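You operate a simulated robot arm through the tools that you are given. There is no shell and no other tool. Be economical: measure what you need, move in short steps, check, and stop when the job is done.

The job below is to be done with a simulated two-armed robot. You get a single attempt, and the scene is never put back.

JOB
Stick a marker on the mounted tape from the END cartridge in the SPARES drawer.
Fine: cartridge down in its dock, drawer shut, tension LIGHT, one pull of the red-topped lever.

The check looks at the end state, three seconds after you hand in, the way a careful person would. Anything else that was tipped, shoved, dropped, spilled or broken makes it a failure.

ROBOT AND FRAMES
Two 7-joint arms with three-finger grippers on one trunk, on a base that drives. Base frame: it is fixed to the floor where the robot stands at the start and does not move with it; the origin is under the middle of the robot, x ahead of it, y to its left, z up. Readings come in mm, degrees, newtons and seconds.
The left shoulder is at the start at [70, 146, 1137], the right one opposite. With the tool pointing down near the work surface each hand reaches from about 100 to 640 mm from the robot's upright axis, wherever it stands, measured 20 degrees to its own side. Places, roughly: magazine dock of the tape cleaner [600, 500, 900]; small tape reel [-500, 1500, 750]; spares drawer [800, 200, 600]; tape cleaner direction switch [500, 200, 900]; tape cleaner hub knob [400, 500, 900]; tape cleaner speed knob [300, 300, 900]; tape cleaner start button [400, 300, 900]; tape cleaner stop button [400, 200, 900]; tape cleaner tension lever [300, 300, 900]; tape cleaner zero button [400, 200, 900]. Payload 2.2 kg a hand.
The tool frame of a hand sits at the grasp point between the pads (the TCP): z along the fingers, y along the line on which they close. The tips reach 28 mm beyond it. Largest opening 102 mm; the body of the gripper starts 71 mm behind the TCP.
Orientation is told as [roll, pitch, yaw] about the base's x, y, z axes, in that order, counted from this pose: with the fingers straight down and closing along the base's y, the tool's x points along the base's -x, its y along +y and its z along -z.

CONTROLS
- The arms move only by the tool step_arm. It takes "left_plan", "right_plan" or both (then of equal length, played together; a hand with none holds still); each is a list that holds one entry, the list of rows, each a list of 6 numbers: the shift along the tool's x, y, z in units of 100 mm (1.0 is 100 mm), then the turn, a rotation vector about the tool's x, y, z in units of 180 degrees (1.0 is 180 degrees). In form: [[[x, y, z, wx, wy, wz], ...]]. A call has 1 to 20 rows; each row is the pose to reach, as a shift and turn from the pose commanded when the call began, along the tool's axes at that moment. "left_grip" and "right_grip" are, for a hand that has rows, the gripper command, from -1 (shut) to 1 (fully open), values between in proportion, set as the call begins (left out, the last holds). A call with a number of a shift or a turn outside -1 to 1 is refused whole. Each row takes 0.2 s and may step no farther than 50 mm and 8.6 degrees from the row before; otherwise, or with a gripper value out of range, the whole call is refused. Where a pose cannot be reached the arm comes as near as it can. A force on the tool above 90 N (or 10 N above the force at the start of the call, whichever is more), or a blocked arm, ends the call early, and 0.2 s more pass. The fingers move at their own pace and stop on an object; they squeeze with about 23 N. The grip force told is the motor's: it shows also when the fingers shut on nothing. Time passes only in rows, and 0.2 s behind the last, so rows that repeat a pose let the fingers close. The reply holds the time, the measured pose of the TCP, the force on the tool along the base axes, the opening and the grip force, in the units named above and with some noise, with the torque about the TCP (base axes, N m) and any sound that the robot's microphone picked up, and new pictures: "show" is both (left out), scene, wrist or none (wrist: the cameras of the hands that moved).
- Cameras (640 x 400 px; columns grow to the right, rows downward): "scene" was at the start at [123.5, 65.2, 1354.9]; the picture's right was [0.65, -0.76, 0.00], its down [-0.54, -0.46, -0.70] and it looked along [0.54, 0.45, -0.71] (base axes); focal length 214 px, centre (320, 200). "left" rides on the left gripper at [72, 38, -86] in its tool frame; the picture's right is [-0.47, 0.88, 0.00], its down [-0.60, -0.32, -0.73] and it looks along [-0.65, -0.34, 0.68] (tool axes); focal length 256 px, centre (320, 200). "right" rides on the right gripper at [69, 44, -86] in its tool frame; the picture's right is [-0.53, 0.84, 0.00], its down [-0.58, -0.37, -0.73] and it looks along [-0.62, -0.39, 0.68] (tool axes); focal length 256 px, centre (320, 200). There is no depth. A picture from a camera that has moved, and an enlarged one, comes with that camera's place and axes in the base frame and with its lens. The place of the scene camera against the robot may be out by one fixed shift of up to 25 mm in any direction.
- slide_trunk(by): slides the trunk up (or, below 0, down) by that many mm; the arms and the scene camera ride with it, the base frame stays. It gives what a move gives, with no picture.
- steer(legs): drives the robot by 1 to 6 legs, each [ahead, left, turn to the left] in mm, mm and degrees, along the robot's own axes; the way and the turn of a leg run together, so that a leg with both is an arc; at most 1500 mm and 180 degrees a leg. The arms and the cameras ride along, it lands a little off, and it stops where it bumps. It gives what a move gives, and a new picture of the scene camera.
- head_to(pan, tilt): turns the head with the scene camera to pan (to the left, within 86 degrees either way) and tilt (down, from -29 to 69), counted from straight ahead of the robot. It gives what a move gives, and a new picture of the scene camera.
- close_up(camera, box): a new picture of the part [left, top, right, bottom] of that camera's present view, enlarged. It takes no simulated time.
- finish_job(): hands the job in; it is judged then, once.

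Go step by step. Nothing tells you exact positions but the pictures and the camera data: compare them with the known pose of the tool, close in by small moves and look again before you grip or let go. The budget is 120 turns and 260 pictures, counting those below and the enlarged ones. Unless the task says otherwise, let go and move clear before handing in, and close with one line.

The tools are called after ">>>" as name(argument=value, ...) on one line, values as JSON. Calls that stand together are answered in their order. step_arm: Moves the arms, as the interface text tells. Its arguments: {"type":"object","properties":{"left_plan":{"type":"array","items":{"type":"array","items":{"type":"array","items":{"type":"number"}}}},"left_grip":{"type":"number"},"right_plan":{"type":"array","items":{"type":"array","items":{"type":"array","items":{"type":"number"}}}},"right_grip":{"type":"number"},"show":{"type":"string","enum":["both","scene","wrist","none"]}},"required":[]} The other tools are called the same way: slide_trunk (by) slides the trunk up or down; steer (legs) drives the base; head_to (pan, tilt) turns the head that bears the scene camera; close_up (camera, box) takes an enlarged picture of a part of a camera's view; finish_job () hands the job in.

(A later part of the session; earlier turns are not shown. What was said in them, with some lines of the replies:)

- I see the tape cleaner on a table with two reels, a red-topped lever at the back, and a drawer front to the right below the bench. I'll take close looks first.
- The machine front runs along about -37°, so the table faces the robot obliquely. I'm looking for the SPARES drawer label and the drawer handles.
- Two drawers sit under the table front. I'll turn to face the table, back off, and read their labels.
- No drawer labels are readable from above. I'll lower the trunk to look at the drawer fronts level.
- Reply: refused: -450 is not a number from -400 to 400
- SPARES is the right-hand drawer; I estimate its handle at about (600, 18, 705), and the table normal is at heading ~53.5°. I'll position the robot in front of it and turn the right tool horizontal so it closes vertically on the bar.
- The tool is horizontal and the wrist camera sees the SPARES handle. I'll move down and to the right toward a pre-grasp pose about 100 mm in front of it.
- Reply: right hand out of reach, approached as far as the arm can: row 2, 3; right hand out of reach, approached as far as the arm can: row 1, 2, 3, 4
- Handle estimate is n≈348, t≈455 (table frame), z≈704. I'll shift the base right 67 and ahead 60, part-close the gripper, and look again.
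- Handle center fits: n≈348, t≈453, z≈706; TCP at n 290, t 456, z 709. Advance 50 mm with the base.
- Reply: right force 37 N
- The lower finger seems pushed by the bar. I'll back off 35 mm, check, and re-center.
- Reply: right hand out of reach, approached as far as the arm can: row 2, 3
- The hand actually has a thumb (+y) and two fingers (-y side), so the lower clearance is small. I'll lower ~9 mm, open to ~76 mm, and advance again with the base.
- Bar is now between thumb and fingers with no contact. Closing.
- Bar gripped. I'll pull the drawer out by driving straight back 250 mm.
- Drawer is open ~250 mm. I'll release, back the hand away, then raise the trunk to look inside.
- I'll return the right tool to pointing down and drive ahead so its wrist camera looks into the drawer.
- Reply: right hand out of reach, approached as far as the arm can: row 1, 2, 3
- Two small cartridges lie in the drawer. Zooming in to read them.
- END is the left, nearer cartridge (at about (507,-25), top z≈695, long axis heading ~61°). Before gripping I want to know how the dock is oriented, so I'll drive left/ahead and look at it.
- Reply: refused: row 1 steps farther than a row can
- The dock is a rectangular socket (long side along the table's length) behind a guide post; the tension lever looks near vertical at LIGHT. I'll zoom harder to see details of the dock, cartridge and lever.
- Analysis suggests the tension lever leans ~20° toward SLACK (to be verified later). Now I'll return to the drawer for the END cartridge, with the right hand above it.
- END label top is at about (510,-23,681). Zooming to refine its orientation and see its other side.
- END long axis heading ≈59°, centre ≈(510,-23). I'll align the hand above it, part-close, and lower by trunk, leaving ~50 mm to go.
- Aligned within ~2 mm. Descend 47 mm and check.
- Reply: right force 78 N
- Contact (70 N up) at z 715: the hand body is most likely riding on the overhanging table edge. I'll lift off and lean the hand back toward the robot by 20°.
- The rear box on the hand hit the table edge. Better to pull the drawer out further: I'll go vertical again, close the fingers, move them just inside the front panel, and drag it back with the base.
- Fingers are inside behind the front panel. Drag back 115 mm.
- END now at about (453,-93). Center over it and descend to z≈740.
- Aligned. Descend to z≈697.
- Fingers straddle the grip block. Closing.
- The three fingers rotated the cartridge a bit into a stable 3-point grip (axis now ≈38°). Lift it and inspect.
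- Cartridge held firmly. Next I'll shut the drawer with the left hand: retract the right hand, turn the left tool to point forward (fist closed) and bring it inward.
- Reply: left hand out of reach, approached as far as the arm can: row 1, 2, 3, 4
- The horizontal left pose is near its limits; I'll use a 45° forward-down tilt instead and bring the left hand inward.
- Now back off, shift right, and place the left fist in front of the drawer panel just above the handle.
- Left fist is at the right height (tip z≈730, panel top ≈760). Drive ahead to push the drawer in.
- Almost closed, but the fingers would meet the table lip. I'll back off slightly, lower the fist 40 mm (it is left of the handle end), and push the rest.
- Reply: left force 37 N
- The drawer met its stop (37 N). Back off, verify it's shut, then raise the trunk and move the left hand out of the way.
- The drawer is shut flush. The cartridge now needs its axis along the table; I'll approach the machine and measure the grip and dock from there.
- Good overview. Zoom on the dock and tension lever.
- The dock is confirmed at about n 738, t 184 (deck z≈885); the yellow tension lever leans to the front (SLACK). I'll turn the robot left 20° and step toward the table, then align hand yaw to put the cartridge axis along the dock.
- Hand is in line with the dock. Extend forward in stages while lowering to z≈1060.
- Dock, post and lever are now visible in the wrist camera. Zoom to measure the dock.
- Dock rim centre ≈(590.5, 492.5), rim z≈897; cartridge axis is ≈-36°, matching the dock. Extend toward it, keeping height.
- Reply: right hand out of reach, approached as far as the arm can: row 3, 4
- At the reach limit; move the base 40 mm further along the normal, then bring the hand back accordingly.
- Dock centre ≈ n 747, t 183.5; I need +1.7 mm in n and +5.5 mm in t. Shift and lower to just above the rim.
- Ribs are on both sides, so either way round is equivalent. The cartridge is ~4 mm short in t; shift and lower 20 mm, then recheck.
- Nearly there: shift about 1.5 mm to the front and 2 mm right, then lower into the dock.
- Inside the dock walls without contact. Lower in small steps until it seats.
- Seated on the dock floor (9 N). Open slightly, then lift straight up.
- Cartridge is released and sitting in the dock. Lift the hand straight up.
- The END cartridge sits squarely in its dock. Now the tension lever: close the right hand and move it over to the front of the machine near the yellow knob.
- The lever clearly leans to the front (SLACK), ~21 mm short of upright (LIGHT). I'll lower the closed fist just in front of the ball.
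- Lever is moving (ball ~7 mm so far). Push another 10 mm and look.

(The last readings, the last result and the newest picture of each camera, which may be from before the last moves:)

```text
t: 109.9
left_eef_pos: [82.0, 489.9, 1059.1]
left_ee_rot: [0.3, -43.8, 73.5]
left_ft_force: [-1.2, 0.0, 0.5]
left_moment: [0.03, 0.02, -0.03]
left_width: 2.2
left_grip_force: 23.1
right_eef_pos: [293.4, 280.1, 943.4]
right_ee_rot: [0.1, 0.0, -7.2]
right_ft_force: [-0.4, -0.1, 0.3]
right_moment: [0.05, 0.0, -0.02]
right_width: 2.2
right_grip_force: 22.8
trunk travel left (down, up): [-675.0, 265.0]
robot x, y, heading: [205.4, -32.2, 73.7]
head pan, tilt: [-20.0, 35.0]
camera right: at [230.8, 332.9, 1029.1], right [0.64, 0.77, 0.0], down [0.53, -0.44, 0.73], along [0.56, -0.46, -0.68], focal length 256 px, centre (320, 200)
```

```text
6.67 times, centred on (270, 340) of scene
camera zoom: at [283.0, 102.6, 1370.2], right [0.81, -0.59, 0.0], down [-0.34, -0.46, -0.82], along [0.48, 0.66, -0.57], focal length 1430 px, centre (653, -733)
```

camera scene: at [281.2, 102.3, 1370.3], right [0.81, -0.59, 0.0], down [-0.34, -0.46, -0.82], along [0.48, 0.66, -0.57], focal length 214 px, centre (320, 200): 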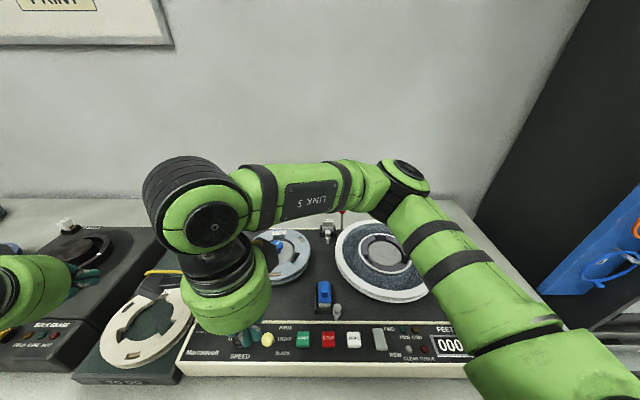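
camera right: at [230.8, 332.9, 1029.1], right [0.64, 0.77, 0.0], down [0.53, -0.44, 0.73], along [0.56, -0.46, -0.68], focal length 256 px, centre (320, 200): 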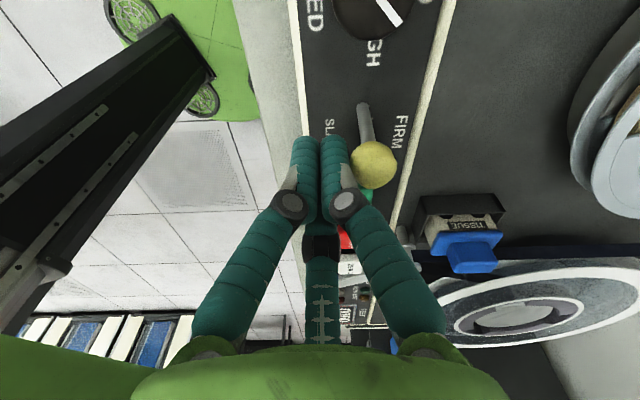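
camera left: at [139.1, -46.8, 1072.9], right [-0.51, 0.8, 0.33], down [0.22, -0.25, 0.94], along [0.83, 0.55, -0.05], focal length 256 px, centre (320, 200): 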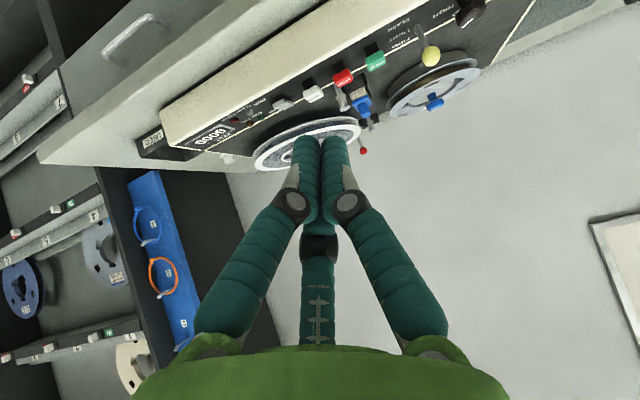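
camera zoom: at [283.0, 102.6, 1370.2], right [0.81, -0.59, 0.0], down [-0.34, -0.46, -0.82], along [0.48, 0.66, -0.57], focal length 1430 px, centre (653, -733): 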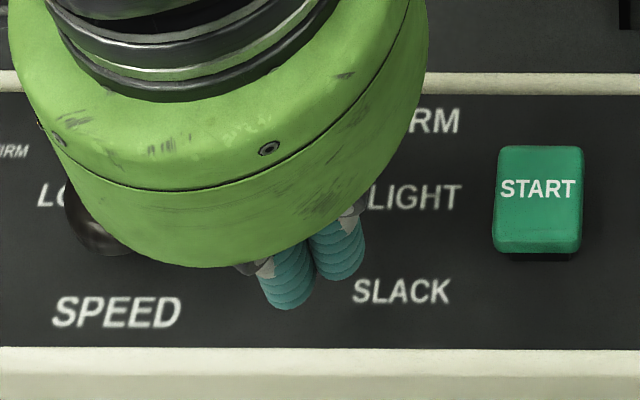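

Nearly upright (2 mm to go). Push 2 mm more, then back off and see if it stays.

>>> step_arm(right_plan=[[[-0.01, 0.018, 0, 0, 0, 0], [-0.01, 0.018, 0, 0, 0, 0], [0.15, -0.26, 0, 0, 0, 0], [0.15, -0.26, -0.3, 0, 0, 0], [0.15, -0.26, -0.8, 0, 0, 0]]], show="wrist")

>>> close_up(camera="right", box=[320, 10, 440, 130])

>>> close_up(camera="scene", box=[225, 310, 315, 370])

```text
t: 111.1
left_eef_pos: [82.0, 490.8, 1059.9]
left_ee_rot: [0.3, -43.9, 73.4]
left_ft_force: [-0.7, 1.5, -0.3]
left_moment: [0.02, -0.03, -0.05]
left_width: 2.3
left_grip_force: 23.0
right_eef_pos: [275.4, 254.8, 1023.4]
right_ee_rot: [0.1, -0.1, -7.2]
right_ft_force: [-0.3, -0.2, 0.0]
right_moment: [0.03, -0.03, 0.02]
right_width: 2.0
right_grip_force: 23.3
trunk travel left (down, up): [-675.0, 265.0]
robot x, y, heading: [206.2, -30.3, 73.9]
head pan, tilt: [-20.0, 35.0]
camera right: at [211.5, 307.3, 1109.5], right [0.64, 0.77, 0.0], down [0.53, -0.43, 0.73], along [0.57, -0.46, -0.68], focal length 256 px, centre (320, 200)
```

right: 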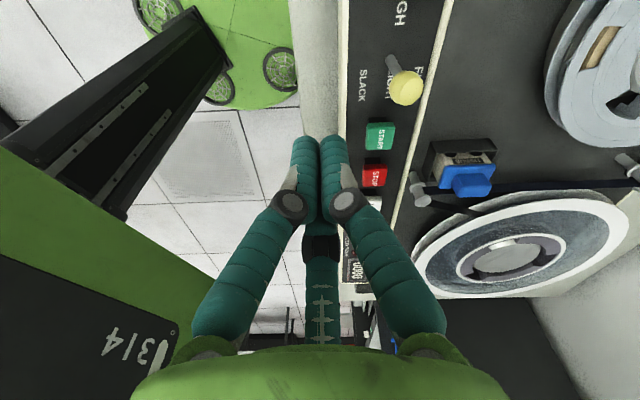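

```text
3.33 times, centred on (380, 70) of right
camera zoom: at [211.5, 307.3, 1109.5], right [0.64, 0.77, 0.0], down [0.53, -0.43, 0.73], along [0.57, -0.46, -0.68], focal length 853 px, centre (120, 633)
```

zoom: 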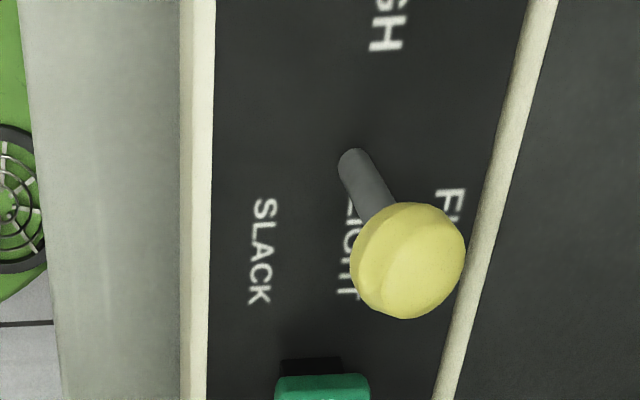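

```text
6.67 times, centred on (270, 340) of scene
camera zoom: at [282.3, 101.9, 1370.2], right [0.81, -0.59, 0.0], down [-0.34, -0.46, -0.82], along [0.48, 0.66, -0.57], focal length 1430 px, centre (653, -733)
```

zoom: 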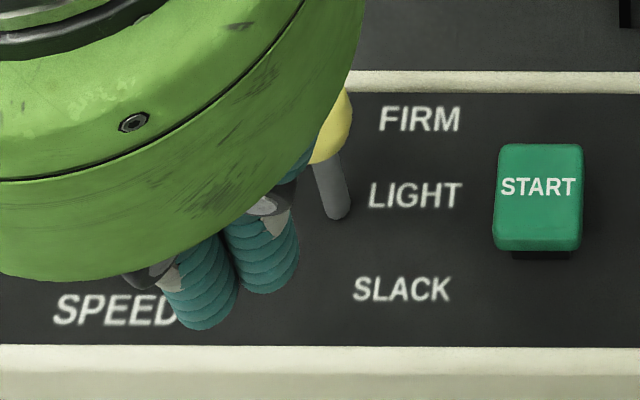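

The tension lever now stands upright at LIGHT and stays. Next the red lever: nudge the base 25 mm closer, then carry the hand up and over toward the red ball.

>>> steer(legs=[[23, -9, 0]])

>>> step_arm(right_plan=[[[0, 0, -0.4, 0, 0, 0], [-0.27, 0.21, -0.5, 0, 0, 0], [-0.54, 0.42, -0.5, 0, 0, 0], [-0.81, 0.64, -0.5, 0, 0, 0]]], right_grip=-0.1, show="none")

>>> step_arm(right_plan=[[[-0.27, 0.21, 0, 0, 0, 0], [-0.54, 0.42, 0, 0, 0, 0], [-0.81, 0.64, 0, 0, 0, 0]]], show="none")

>>> step_arm(right_plan=[[[-0.27, 0.21, 0, 0, 0, 0], [-0.54, 0.42, 0, 0, 0, 0], [-0.81, 0.64, 0, 0, 0, 0]]], show="both")

```text
t: 111.9
left_eef_pos: [95.5, 507.7, 1059.6]
left_ee_rot: [0.3, -44.0, 73.5]
left_ft_force: [0.4, -0.8, -0.1]
left_moment: [0.02, -0.01, 0.0]
left_width: 2.2
left_grip_force: 23.0
right_eef_pos: [287.8, 272.8, 1023.9]
right_ee_rot: [0.2, -0.1, -7.2]
right_ft_force: [0.1, -0.7, -0.2]
right_moment: [0.01, -0.03, -0.01]
right_width: 2.6
right_grip_force: 23.4
trunk travel left (down, up): [-675.0, 265.0]
robot x, y, heading: [222.9, -10.0, 74.1]
head pan, tilt: [-20.0, 35.0]
camera scene: at [295.7, 119.0, 1370.6], right [0.81, -0.59, 0.0], down [-0.34, -0.46, -0.82], along [0.48, 0.66, -0.57], focal length 214 px, centre (320, 200)
```

scene: 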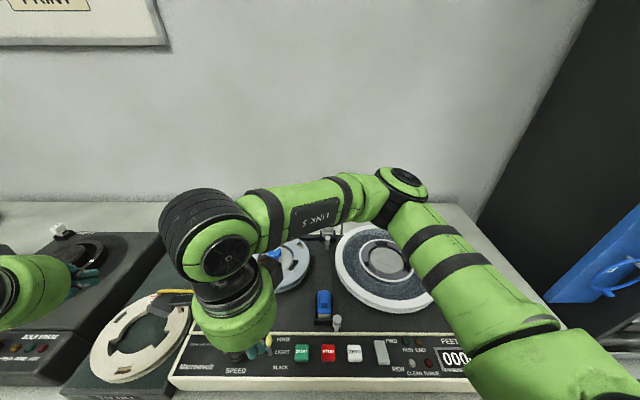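

```text
t: 112.9
left_eef_pos: [98.2, 509.9, 1059.6]
left_ee_rot: [0.4, -43.8, 73.4]
left_ft_force: [0.7, -0.5, 0.8]
left_moment: [-0.04, -0.03, 0.0]
left_width: 2.1
left_grip_force: 23.6
right_eef_pos: [378.2, 327.9, 1070.8]
right_ee_rot: [0.2, 0.0, -7.0]
right_ft_force: [-0.8, -0.2, -0.3]
right_moment: [0.0, 0.04, 0.0]
right_width: 46.0
right_grip_force: 0.0
trunk travel left (down, up): [-675.0, 265.0]
robot x, y, heading: [218.9, -9.6, 73.7]
head pan, tilt: [-20.0, 35.0]
```

```text
t: 113.7
left_eef_pos: [96.5, 509.6, 1059.5]
left_ee_rot: [0.4, -43.8, 73.5]
left_ft_force: [0.7, 0.5, 0.9]
left_moment: [-0.01, 0.04, 0.0]
left_width: 2.3
left_grip_force: 22.1
right_eef_pos: [467.6, 382.7, 1072.9]
right_ee_rot: [0.1, 0.1, -7.1]
right_ft_force: [-0.1, -0.1, -0.5]
right_moment: [-0.02, 0.02, -0.02]
right_width: 46.3
right_grip_force: 0.0
trunk travel left (down, up): [-675.0, 265.0]
robot x, y, heading: [219.6, -8.7, 73.9]
head pan, tilt: [-20.0, 35.0]
```

```text
t: 114.5
left_eef_pos: [96.8, 510.1, 1058.8]
left_ee_rot: [0.4, -43.9, 73.4]
left_ft_force: [0.0, 1.1, 1.0]
left_moment: [0.02, -0.01, 0.03]
left_width: 2.1
left_grip_force: 23.6
right_eef_pos: [556.5, 435.7, 1072.0]
right_ee_rot: [0.1, 0.0, -7.1]
right_ft_force: [-0.1, 0.8, -0.1]
right_moment: [0.0, 0.0, 0.01]
right_width: 45.7
right_grip_force: 0.0
trunk travel left (down, up): [-675.0, 265.0]
robot x, y, heading: [226.3, -9.9, 74.1]
head pan, tilt: [-20.0, 35.0]
camera scene: at [298.4, 122.4, 1370.1], right [0.81, -0.59, 0.0], down [-0.34, -0.46, -0.82], along [0.48, 0.66, -0.57], focal length 214 px, centre (320, 200)
camera right: at [492.7, 488.3, 1158.3], right [0.63, 0.77, 0.0], down [0.53, -0.43, 0.73], along [0.57, -0.46, -0.68], focal length 256 px, centre (320, 200)
```

scene: 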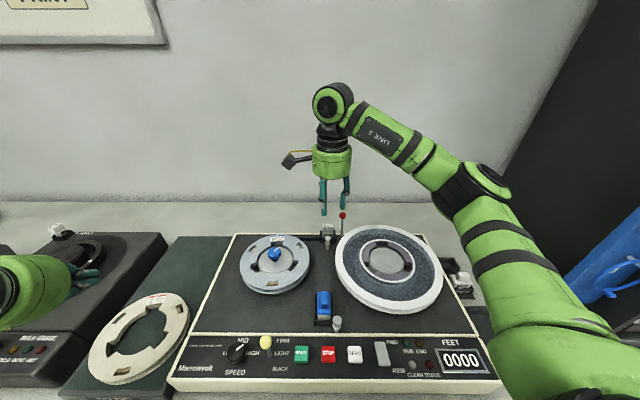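
right: 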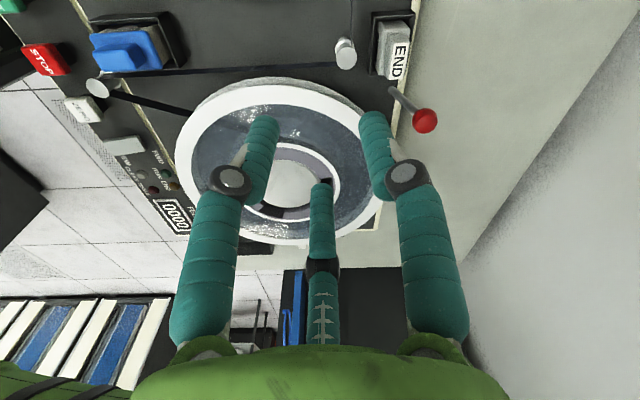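

Tape is now taut in its path. Red ball triangulates to about (640, 485, 955). Zoom to refine before positioning over it.

>>> close_up(camera="right", box=[360, 0, 460, 150])

>>> step_arm(right_plan=[[[-0.27, 0.2, 0, 0, 0, 0], [-0.54, 0.4, 0, 0, 0, 0], [-0.76, 0.6, 0, 0, 0, 0], [-0.76, 0.6, 0, 0, 0, 0]]], show="wrist")

>>> close_up(camera="right", box=[250, 0, 390, 140])

```text
2.67 times, centred on (410, 75) of right
camera zoom: at [492.7, 488.3, 1158.3], right [0.63, 0.77, 0.0], down [0.53, -0.43, 0.73], along [0.57, -0.46, -0.68], focal length 683 px, centre (80, 533)
```

zoom: 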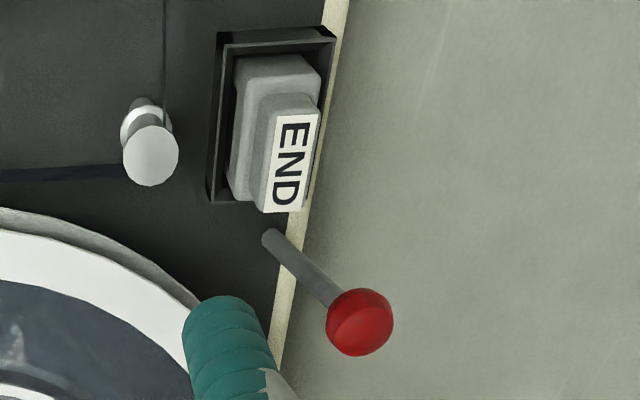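

```text
t: 115.5
left_eef_pos: [97.6, 509.3, 1058.7]
left_ee_rot: [0.3, -43.9, 73.4]
left_ft_force: [-1.2, 0.5, -0.2]
left_moment: [0.01, -0.01, -0.02]
left_width: 2.3
left_grip_force: 23.2
right_eef_pos: [638.2, 485.0, 1073.6]
right_ee_rot: [0.1, 0.1, -7.1]
right_ft_force: [-0.2, -0.3, 0.5]
right_moment: [0.0, 0.02, -0.03]
right_width: 45.9
right_grip_force: 0.0
trunk travel left (down, up): [-675.0, 265.0]
robot x, y, heading: [216.2, -8.9, 73.8]
head pan, tilt: [-20.0, 35.0]
camera right: at [574.5, 537.3, 1159.9], right [0.63, 0.77, 0.0], down [0.53, -0.43, 0.73], along [0.57, -0.46, -0.68], focal length 256 px, centre (320, 200)
```

right: 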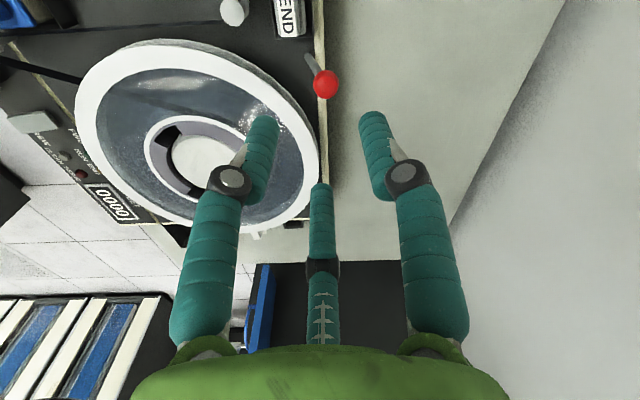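

```text
2.86 times, centred on (320, 70) of right
camera zoom: at [574.5, 537.3, 1159.9], right [0.63, 0.77, 0.0], down [0.53, -0.43, 0.73], along [0.57, -0.46, -0.68], focal length 731 px, centre (320, 571)
```

zoom: 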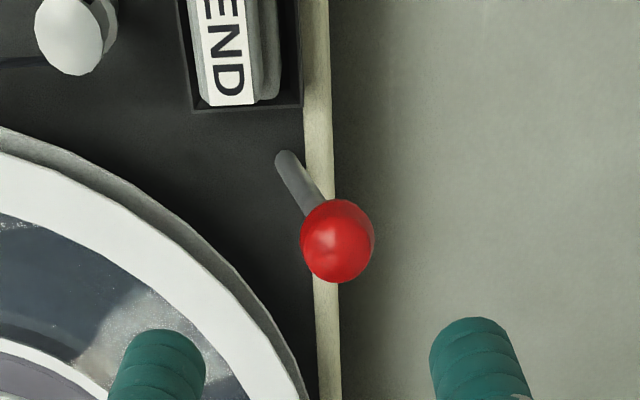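

Ball refined to (646, 486, 948). Centre over it and descend partway.

>>> step_arm(right_plan=[[[-0.08, 0.02, 0.2, 0, 0, 0], [-0.08, 0.02, 0.5, 0, 0, 0], [-0.08, 0.02, 0.75, 0, 0, 0], [-0.08, 0.02, 0.75, 0, 0, 0]]], show="wrist")

>>> close_up(camera="right", box=[240, 20, 400, 180])

>>> close_up(camera="scene", box=[290, 170, 390, 250])

```text
t: 116.5
left_eef_pos: [96.2, 509.4, 1059.0]
left_ee_rot: [0.3, -43.9, 73.3]
left_ft_force: [-0.2, 0.3, -0.1]
left_moment: [0.01, 0.03, -0.01]
left_width: 2.1
left_grip_force: 23.2
right_eef_pos: [645.2, 485.4, 999.5]
right_ee_rot: [0.0, 0.1, -7.2]
right_ft_force: [-0.2, 1.3, 0.6]
right_moment: [-0.01, 0.02, -0.02]
right_width: 46.1
right_grip_force: 0.1
trunk travel left (down, up): [-675.0, 265.0]
robot x, y, heading: [220.2, -10.4, 73.7]
head pan, tilt: [-20.0, 35.0]
camera right: at [582.9, 538.4, 1085.0], right [0.64, 0.77, 0.0], down [0.53, -0.43, 0.73], along [0.56, -0.46, -0.68], focal length 256 px, centre (320, 200)
```

right: 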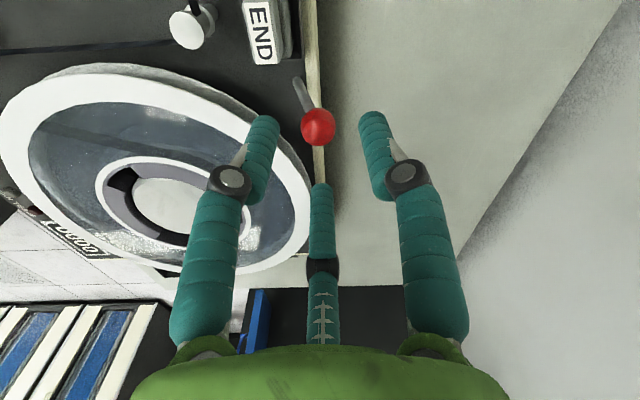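

```text
2.50 times, centred on (320, 100) of right
camera zoom: at [582.9, 538.4, 1085.0], right [0.64, 0.77, 0.0], down [0.53, -0.43, 0.73], along [0.56, -0.46, -0.68], focal length 640 px, centre (320, 450)
```

zoom: 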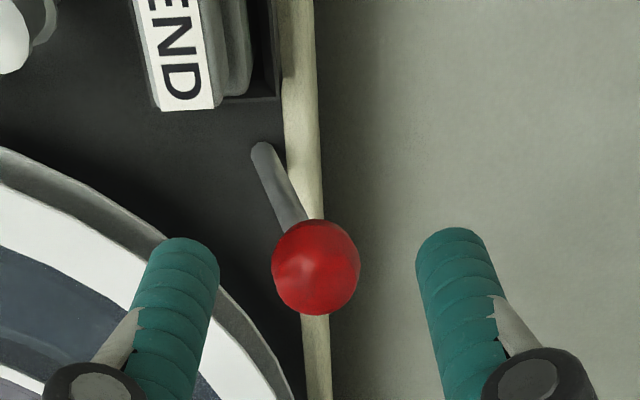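

```text
5.00 times, centred on (340, 210) of scene
camera zoom: at [297.7, 121.8, 1370.2], right [0.81, -0.59, 0.0], down [-0.34, -0.46, -0.82], along [0.48, 0.66, -0.57], focal length 1072 px, centre (220, 150)
```

zoom: 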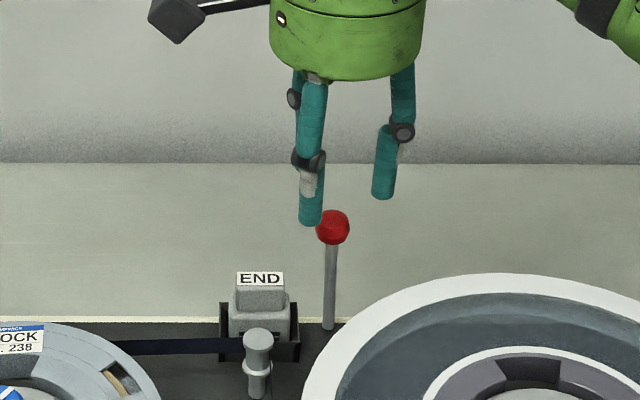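

Centred. Descend 34 mm so the tips sit around the ball.

>>> step_arm(right_plan=[[[0, 0, 0.15, 0, 0, 0], [0, 0, 0.28, 0, 0, 0], [0, 0, 0.36, 0, 0, 0], [0, 0, 0.36, 0, 0, 0]]], show="wrist")

>>> close_up(camera="scene", box=[290, 170, 390, 250])

```text
t: 117.5
left_eef_pos: [97.5, 510.1, 1059.7]
left_ee_rot: [0.3, -43.8, 73.4]
left_ft_force: [0.1, 0.2, 0.1]
left_moment: [-0.02, 0.0, 0.02]
left_width: 2.4
left_grip_force: 23.3
right_eef_pos: [645.4, 485.7, 962.4]
right_ee_rot: [0.1, -0.1, -7.2]
right_ft_force: [0.8, 0.6, 0.7]
right_moment: [0.0, 0.02, 0.02]
right_width: 46.0
right_grip_force: 0.1
trunk travel left (down, up): [-675.0, 265.0]
robot x, y, heading: [220.2, -9.4, 73.8]
head pan, tilt: [-20.0, 35.0]
camera right: at [582.6, 538.4, 1048.8], right [0.64, 0.77, 0.0], down [0.53, -0.43, 0.73], along [0.56, -0.46, -0.68], focal length 256 px, centre (320, 200)
```

right: 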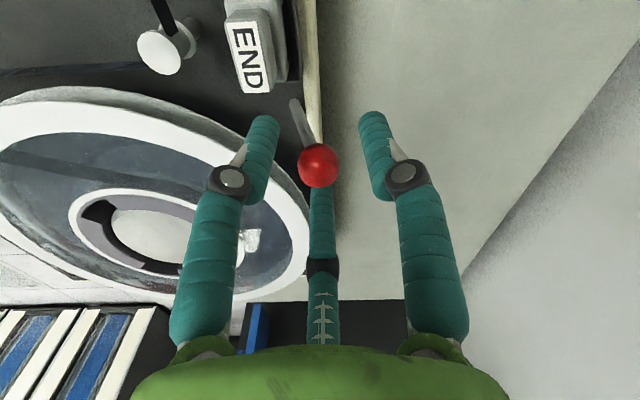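

```text
5.00 times, centred on (340, 210) of scene
camera zoom: at [297.8, 121.9, 1370.2], right [0.81, -0.59, 0.0], down [-0.34, -0.46, -0.82], along [0.48, 0.66, -0.57], focal length 1072 px, centre (220, 150)
```

zoom: 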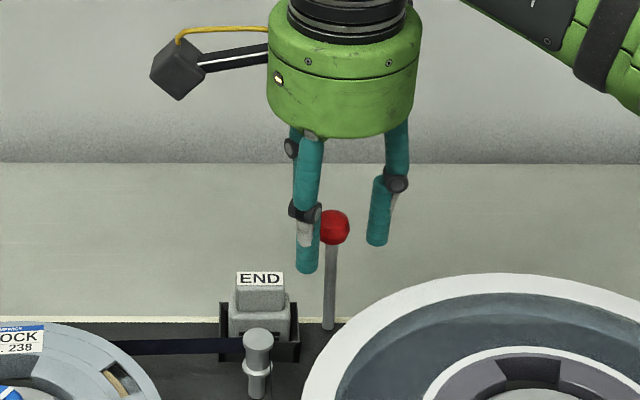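

Ball is between the fingers. Close on it.

>>> step_arm(right_plan=[[[0, 0, 0, 0, 0, 0], [0, 0, 0, 0, 0, 0], [0, 0, 0, 0, 0, 0]]], right_grip=-1, show="wrist")

>>> close_up(camera="scene", box=[290, 170, 390, 250])

```text
t: 118.3
left_eef_pos: [97.9, 509.2, 1060.9]
left_ee_rot: [0.3, -43.9, 73.4]
left_ft_force: [0.1, 1.1, 0.3]
left_moment: [0.0, 0.0, -0.02]
left_width: 2.0
left_grip_force: 23.0
right_eef_pos: [646.6, 483.2, 963.3]
right_ee_rot: [-0.1, 0.0, -7.1]
right_ft_force: [0.6, -6.5, -1.2]
right_moment: [-0.46, -0.14, -0.03]
right_width: 20.3
right_grip_force: 44.8
trunk travel left (down, up): [-675.0, 265.0]
robot x, y, heading: [221.5, -11.8, 73.7]
head pan, tilt: [-20.0, 35.0]
camera right: at [583.5, 537.0, 1048.9], right [0.64, 0.77, 0.0], down [0.53, -0.43, 0.73], along [0.56, -0.47, -0.68], focal length 256 px, centre (320, 200)
```

right: 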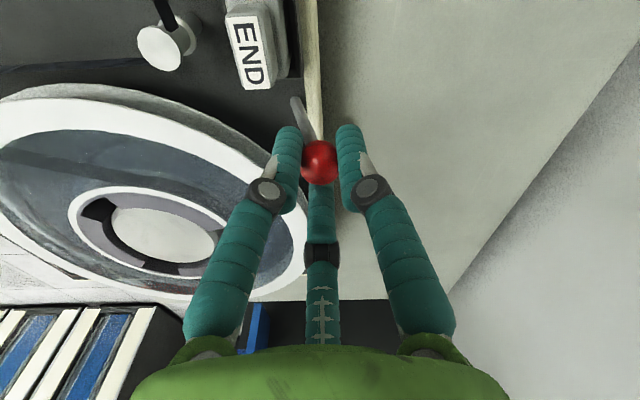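

```text
5.00 times, centred on (340, 210) of scene
camera zoom: at [298.3, 120.5, 1370.2], right [0.81, -0.59, 0.0], down [-0.34, -0.46, -0.82], along [0.48, 0.66, -0.57], focal length 1072 px, centre (220, 150)
```

zoom: 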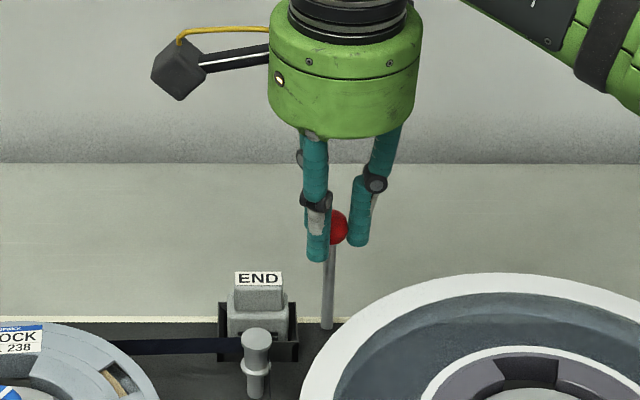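

Ball gripped. Start the pull toward the front, 16 mm in small steps.

>>> step_arm(right_plan=[[[0.02, -0.035, 0, 0, 0, 0], [0.04, -0.07, 0, 0, 0, 0], [0.06, -0.105, 0, 0, 0, 0], [0.078, -0.14, 0, 0, 0, 0]]], show="wrist")

>>> close_up(camera="scene", box=[290, 170, 390, 250])

```text
t: 119.3
left_eef_pos: [98.6, 508.5, 1059.0]
left_ee_rot: [0.5, -43.7, 73.3]
left_ft_force: [0.9, -0.4, -0.2]
left_moment: [-0.01, -0.02, 0.04]
left_width: 2.1
left_grip_force: 23.0
right_eef_pos: [638.5, 473.8, 963.2]
right_ee_rot: [0.5, 0.0, -7.3]
right_ft_force: [13.1, 4.5, 11.6]
right_moment: [0.61, -0.7, 0.01]
right_width: 20.4
right_grip_force: 44.7
trunk travel left (down, up): [-675.0, 265.0]
robot x, y, heading: [220.0, -8.7, 73.7]
head pan, tilt: [-20.0, 35.0]
camera right: at [575.4, 525.3, 1050.4], right [0.64, 0.77, 0.01], down [0.52, -0.44, 0.73], along [0.57, -0.46, -0.68], focal length 256 px, centre (320, 200)
```

right: 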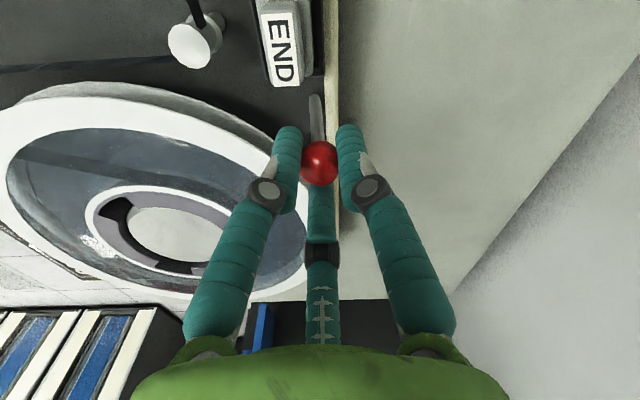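

```text
5.00 times, centred on (340, 210) of scene
camera zoom: at [299.7, 121.1, 1370.3], right [0.81, -0.59, 0.0], down [-0.34, -0.46, -0.82], along [0.48, 0.66, -0.57], focal length 1072 px, centre (220, 150)
```

zoom: 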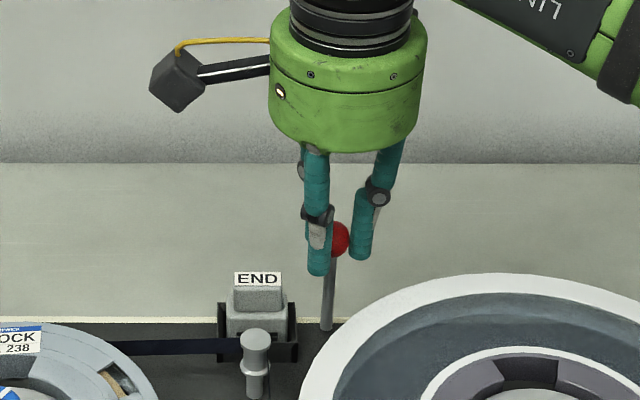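

Lever is moving with a light spring. Continue another 16 mm.

>>> step_arm(right_plan=[[[0.02, -0.035, 0, 0, 0, 0], [0.04, -0.07, 0, 0, 0, 0], [0.06, -0.105, 0.01, 0, 0, 0], [0.078, -0.14, 0.02, 0, 0, 0]]], show="wrist")

>>> close_up(camera="scene", box=[290, 170, 390, 250])

```text
t: 120.3
left_eef_pos: [97.5, 509.8, 1060.1]
left_ee_rot: [0.4, -43.9, 73.5]
left_ft_force: [0.3, -0.1, 0.6]
left_moment: [0.04, 0.01, -0.01]
left_width: 2.3
left_grip_force: 23.3
right_eef_pos: [629.6, 460.1, 961.0]
right_ee_rot: [0.4, -0.3, -7.3]
right_ft_force: [14.2, 7.7, 14.0]
right_moment: [1.0, -0.87, 0.02]
right_width: 20.4
right_grip_force: 44.3
trunk travel left (down, up): [-675.0, 265.0]
robot x, y, heading: [219.0, -11.9, 73.8]
head pan, tilt: [-20.0, 35.0]
camera right: at [565.9, 513.2, 1047.3], right [0.64, 0.77, 0.01], down [0.52, -0.44, 0.73], along [0.57, -0.46, -0.68], focal length 256 px, centre (320, 200)
```

right: 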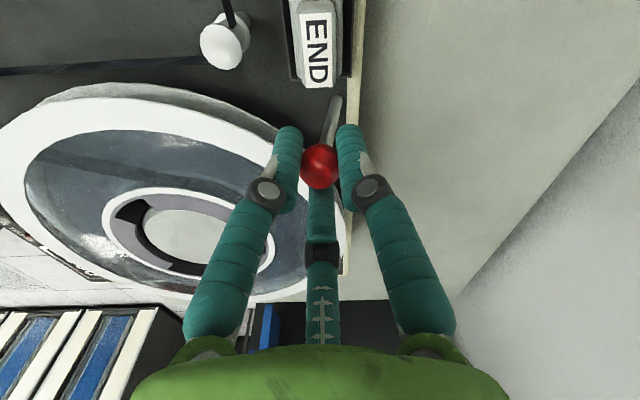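

```text
5.00 times, centred on (340, 210) of scene
camera zoom: at [299.4, 121.6, 1370.1], right [0.81, -0.59, 0.0], down [-0.34, -0.46, -0.82], along [0.48, 0.66, -0.57], focal length 1072 px, centre (220, 150)
```

zoom: 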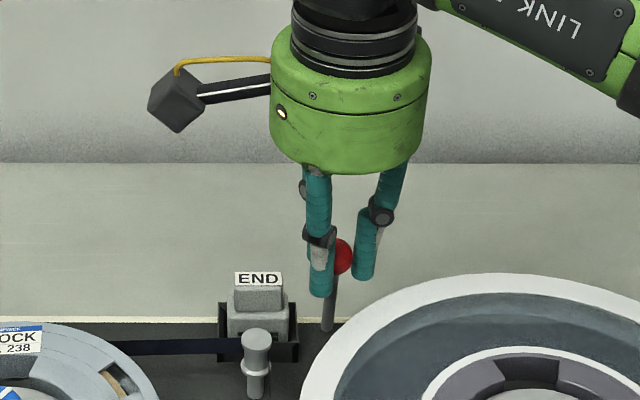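

29 mm pulled, no stop yet. Continue another 12 mm, dropping slightly along the arc.

>>> step_arm(right_plan=[[[0.02, -0.035, 0.01, 0, 0, 0], [0.04, -0.07, 0.025, 0, 0, 0], [0.06, -0.105, 0.04, 0, 0, 0]]], show="wrist")

>>> close_up(camera="scene", box=[290, 170, 390, 250])

```text
t: 121.1
left_eef_pos: [98.2, 511.8, 1058.9]
left_ee_rot: [0.4, -43.7, 73.4]
left_ft_force: [-0.5, -0.2, -0.1]
left_moment: [0.0, 0.01, 0.05]
left_width: 2.2
left_grip_force: 23.4
right_eef_pos: [622.9, 451.9, 957.3]
right_ee_rot: [0.4, -0.2, -7.2]
right_ft_force: [16.1, 13.6, 15.7]
right_moment: [0.31, -0.81, 0.07]
right_width: 20.5
right_grip_force: 45.0
trunk travel left (down, up): [-675.0, 265.0]
robot x, y, heading: [222.9, -8.6, 73.9]
head pan, tilt: [-20.0, 35.0]
camera right: at [559.7, 505.0, 1043.5], right [0.64, 0.77, 0.01], down [0.52, -0.44, 0.73], along [0.57, -0.46, -0.68], focal length 256 px, centre (320, 200)
```

right: 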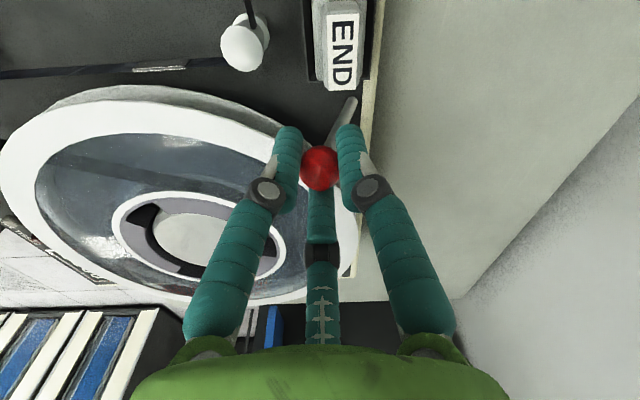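

```text
5.00 times, centred on (340, 210) of scene
camera zoom: at [300.1, 123.3, 1370.0], right [0.81, -0.59, 0.0], down [-0.34, -0.46, -0.82], along [0.48, 0.66, -0.58], focal length 1072 px, centre (220, 150)
```

zoom: 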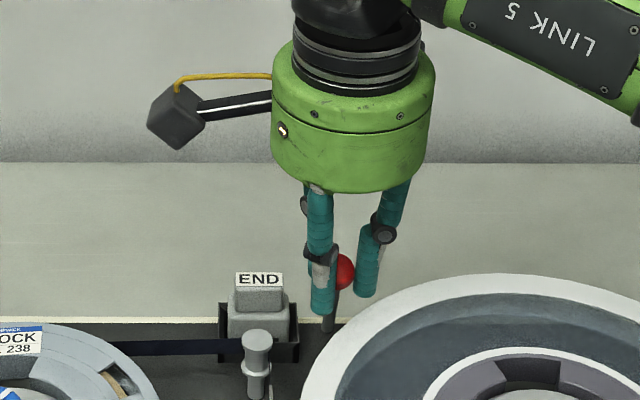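

A silver marker has appeared on the tape, so the pull registered. Guide the lever back to rest and then release.

>>> step_arm(right_plan=[[[-0.04, 0.07, -0.03, 0, 0, 0], [-0.08, 0.14, -0.05, 0, 0, 0], [-0.12, 0.21, -0.06, 0, 0, 0], [-0.16, 0.28, -0.06, 0, 0, 0], [-0.19, 0.335, -0.06, 0, 0, 0], [-0.19, 0.335, -0.06, 0, 0, 0]]], show="wrist")

>>> step_arm(right_plan=[[[0, 0, 0, 0, 0, 0], [0, 0, 0, 0, 0, 0], [0, 0, 0, 0, 0, 0]]], right_grip=-0.1, show="wrist")

>>> close_up(camera="scene", box=[290, 170, 390, 250])

```text
t: 122.5
left_eef_pos: [96.5, 508.6, 1059.9]
left_ee_rot: [0.4, -43.8, 73.5]
left_ft_force: [-0.1, -0.3, -0.6]
left_moment: [-0.03, -0.01, 0.0]
left_width: 2.5
left_grip_force: 22.5
right_eef_pos: [641.8, 479.4, 961.7]
right_ee_rot: [-0.1, -0.2, -7.1]
right_ft_force: [-4.1, -13.7, -13.1]
right_moment: [-1.04, 0.26, 0.04]
right_width: 20.4
right_grip_force: 44.3
trunk travel left (down, up): [-675.0, 265.0]
robot x, y, heading: [224.2, -10.6, 74.0]
head pan, tilt: [-20.0, 35.0]
camera right: at [580.0, 532.5, 1047.1], right [0.63, 0.77, 0.0], down [0.53, -0.43, 0.73], along [0.57, -0.47, -0.68], focal length 256 px, centre (320, 200)
```

right: 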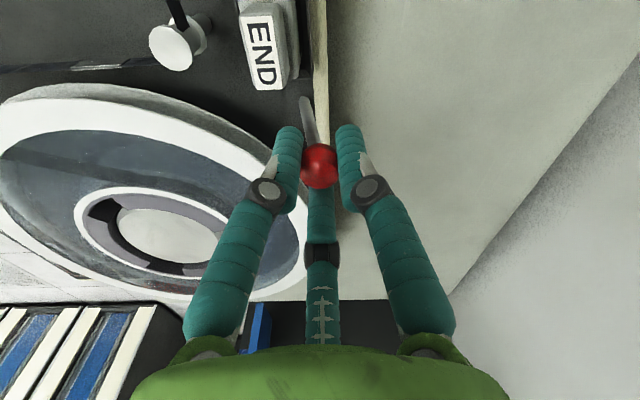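

```text
t: 123.3
left_eef_pos: [97.1, 509.7, 1058.9]
left_ee_rot: [0.3, -43.8, 73.3]
left_ft_force: [0.2, 0.1, -0.2]
left_moment: [-0.03, -0.01, 0.01]
left_width: 2.3
left_grip_force: 22.7
right_eef_pos: [642.2, 482.2, 962.2]
right_ee_rot: [0.1, -0.1, -7.1]
right_ft_force: [-0.2, -1.1, -0.5]
right_moment: [-0.01, -0.01, -0.03]
right_width: 45.7
right_grip_force: 0.1
trunk travel left (down, up): [-675.0, 265.0]
robot x, y, heading: [218.2, -8.2, 73.6]
head pan, tilt: [-20.0, 35.0]
camera right: at [579.7, 534.1, 1048.9], right [0.64, 0.77, 0.0], down [0.53, -0.44, 0.73], along [0.56, -0.46, -0.68], focal length 256 px, centre (320, 200)
```

right: 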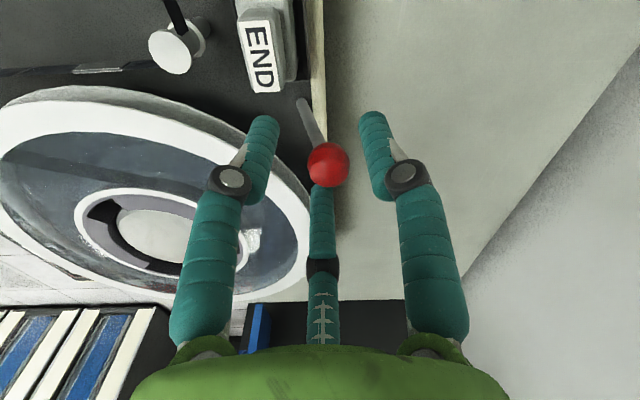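

```text
5.00 times, centred on (340, 210) of scene
camera zoom: at [297.7, 122.1, 1370.2], right [0.81, -0.59, 0.0], down [-0.34, -0.46, -0.82], along [0.48, 0.66, -0.57], focal length 1072 px, centre (220, 150)
```

zoom: 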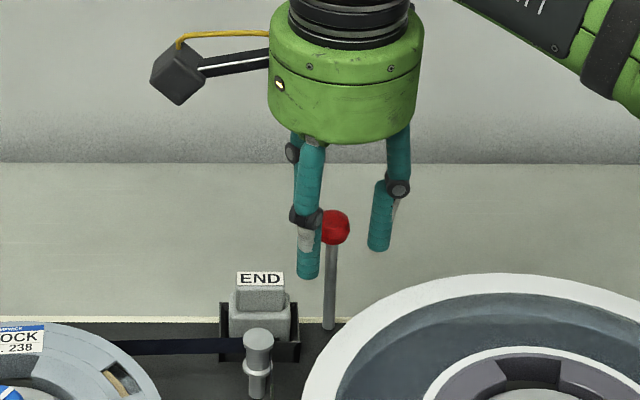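

Lever is back at rest and released. Lift the hand straight up, then retreat and take a last look.

>>> step_arm(right_plan=[[[0, 0, -0.2, 0, 0, 0], [0, 0, -0.5, 0, 0, 0], [0, 0, -0.9, 0, 0, 0], [0, 0, -1.0, 0, 0, 0]]], show="none")

>>> steer(legs=[[-330, 120, 0]])

>>> close_up(camera="scene", box=[220, 130, 480, 300])

>>> close_up(camera="right", box=[0, 0, 640, 400])

```text
t: 124.3
left_eef_pos: [97.5, 509.6, 1058.6]
left_ee_rot: [0.3, -43.7, 73.4]
left_ft_force: [0.0, 0.4, -0.7]
left_moment: [-0.06, -0.01, -0.01]
left_width: 2.2
left_grip_force: 22.9
right_eef_pos: [642.6, 479.9, 1062.9]
right_ee_rot: [0.0, 0.0, -7.2]
right_ft_force: [-0.3, 0.1, -0.4]
right_moment: [-0.01, -0.02, -0.04]
right_width: 45.8
right_grip_force: 0.2
trunk travel left (down, up): [-675.0, 265.0]
robot x, y, heading: [217.2, -6.3, 73.9]
head pan, tilt: [-20.0, 35.0]
```

```text
t: 126.6
left_eef_pos: [-111.5, 225.2, 1059.4]
left_ee_rot: [0.3, -43.8, 73.4]
left_ft_force: [0.4, 0.3, 0.1]
left_moment: [0.01, -0.01, 0.03]
left_width: 2.2
left_grip_force: 23.0
right_eef_pos: [436.5, 195.5, 1062.0]
right_ee_rot: [0.0, 0.0, -7.1]
right_ft_force: [0.7, 0.3, -0.3]
right_moment: [-0.03, 0.03, 0.01]
right_width: 45.8
right_grip_force: 0.0
trunk travel left (down, up): [-675.0, 265.0]
robot x, y, heading: [14.8, -294.3, 73.8]
head pan, tilt: [-20.0, 35.0]
camera scene: at [90.9, -162.6, 1370.1], right [0.81, -0.59, 0.0], down [-0.34, -0.46, -0.82], along [0.48, 0.66, -0.57], focal length 214 px, centre (320, 200)
```

scene: 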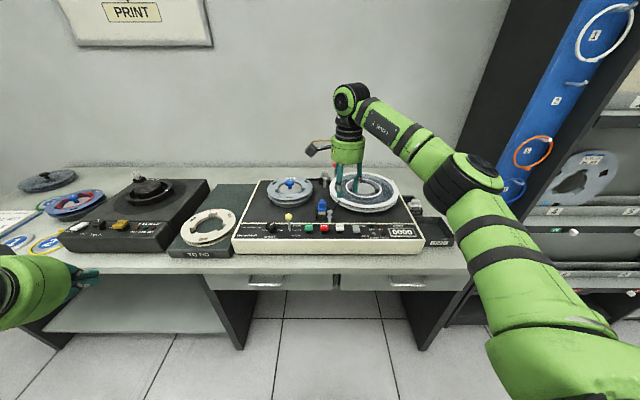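

```text
2.35 times, centred on (350, 215) of scene
camera zoom: at [90.9, -162.6, 1370.1], right [0.81, -0.59, 0.0], down [-0.34, -0.46, -0.82], along [0.48, 0.66, -0.57], focal length 505 px, centre (249, 165)
```

zoom: 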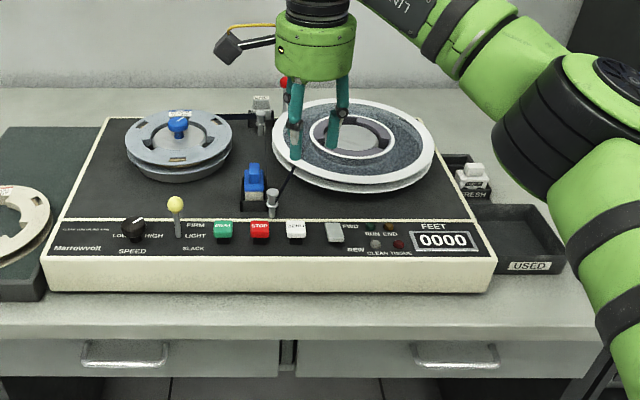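

```text
1.00 times, centred on (320, 200) of right (not enlarged: the box is as wide or as high as the picture)
camera zoom: at [373.4, 248.3, 1148.6], right [0.64, 0.77, 0.0], down [0.53, -0.43, 0.73], along [0.56, -0.46, -0.68], focal length 256 px, centre (320, 200)
```

zoom: 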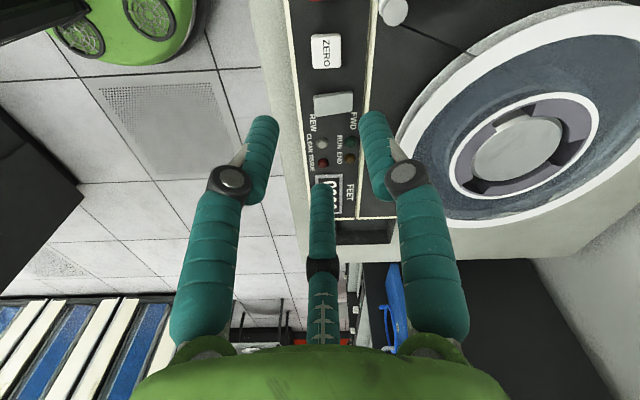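

Everything looks undisturbed. Back away fully and check drawer, tension lever and dock one final time.

>>> steer(legs=[[-250, 90, 0]])

>>> close_up(camera="scene", box=[250, 150, 430, 260])

>>> close_up(camera="scene", box=[300, 140, 380, 200])

```text
t: 128.5
left_eef_pos: [-265.2, 11.6, 1059.5]
left_ee_rot: [0.3, -43.8, 73.3]
left_ft_force: [0.1, 0.1, -0.6]
left_moment: [0.03, 0.01, 0.01]
left_width: 1.9
left_grip_force: 23.0
right_eef_pos: [280.5, -19.2, 1062.1]
right_ee_rot: [0.0, 0.1, -7.3]
right_ft_force: [0.7, -0.3, 0.3]
right_moment: [0.01, 0.0, 0.0]
right_width: 45.7
right_grip_force: 0.1
trunk travel left (down, up): [-675.0, 265.0]
robot x, y, heading: [-142.5, -508.3, 73.6]
head pan, tilt: [-20.0, 35.0]
camera scene: at [-65.5, -377.4, 1370.0], right [0.81, -0.59, 0.0], down [-0.34, -0.46, -0.82], along [0.48, 0.66, -0.57], focal length 214 px, centre (320, 200)
```

scene: 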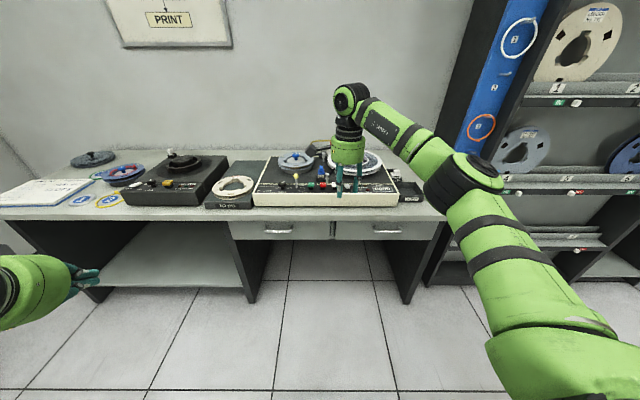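

```text
3.56 times, centred on (340, 205) of scene
camera zoom: at [-65.5, -377.4, 1370.0], right [0.81, -0.59, 0.0], down [-0.34, -0.46, -0.82], along [0.48, 0.66, -0.57], focal length 763 px, centre (249, 182)
```

zoom: 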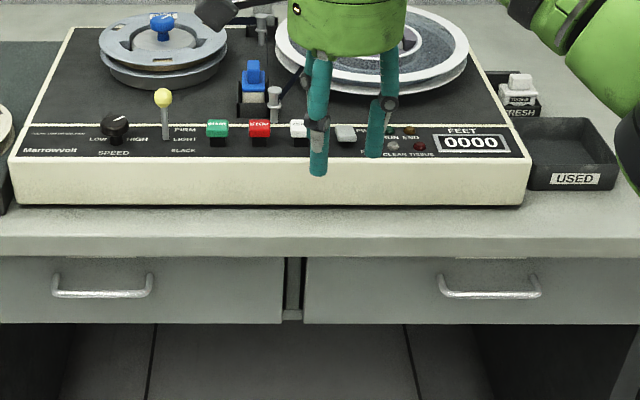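

```text
6.67 times, centred on (340, 170) of scene
camera zoom: at [-65.5, -377.4, 1370.0], right [0.81, -0.59, 0.0], down [-0.34, -0.46, -0.82], along [0.48, 0.66, -0.57], focal length 1430 px, centre (187, 400)
```

zoom: 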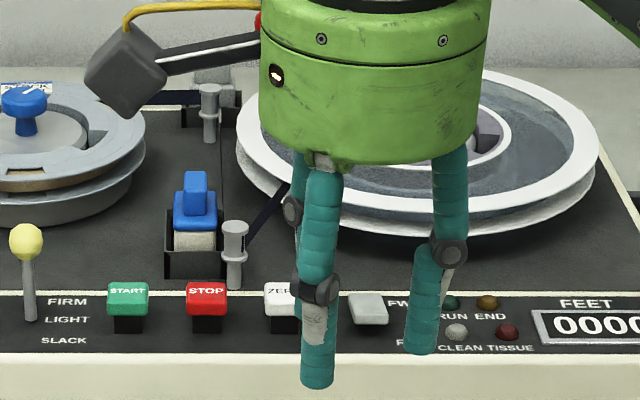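

The cartridge is in its dock, the drawer is flush, the tension lever is upright at LIGHT, and the marker is on the tape after one pull. The hands are clear, so I'm handing in.

>>> finish_job()

```text
The job is handed in.
```

The END marker is on the mounted tape: the END cartridge is down in its dock, the SPARES drawer is shut, tension is at LIGHT, and the red lever was pulled once and is back at rest.
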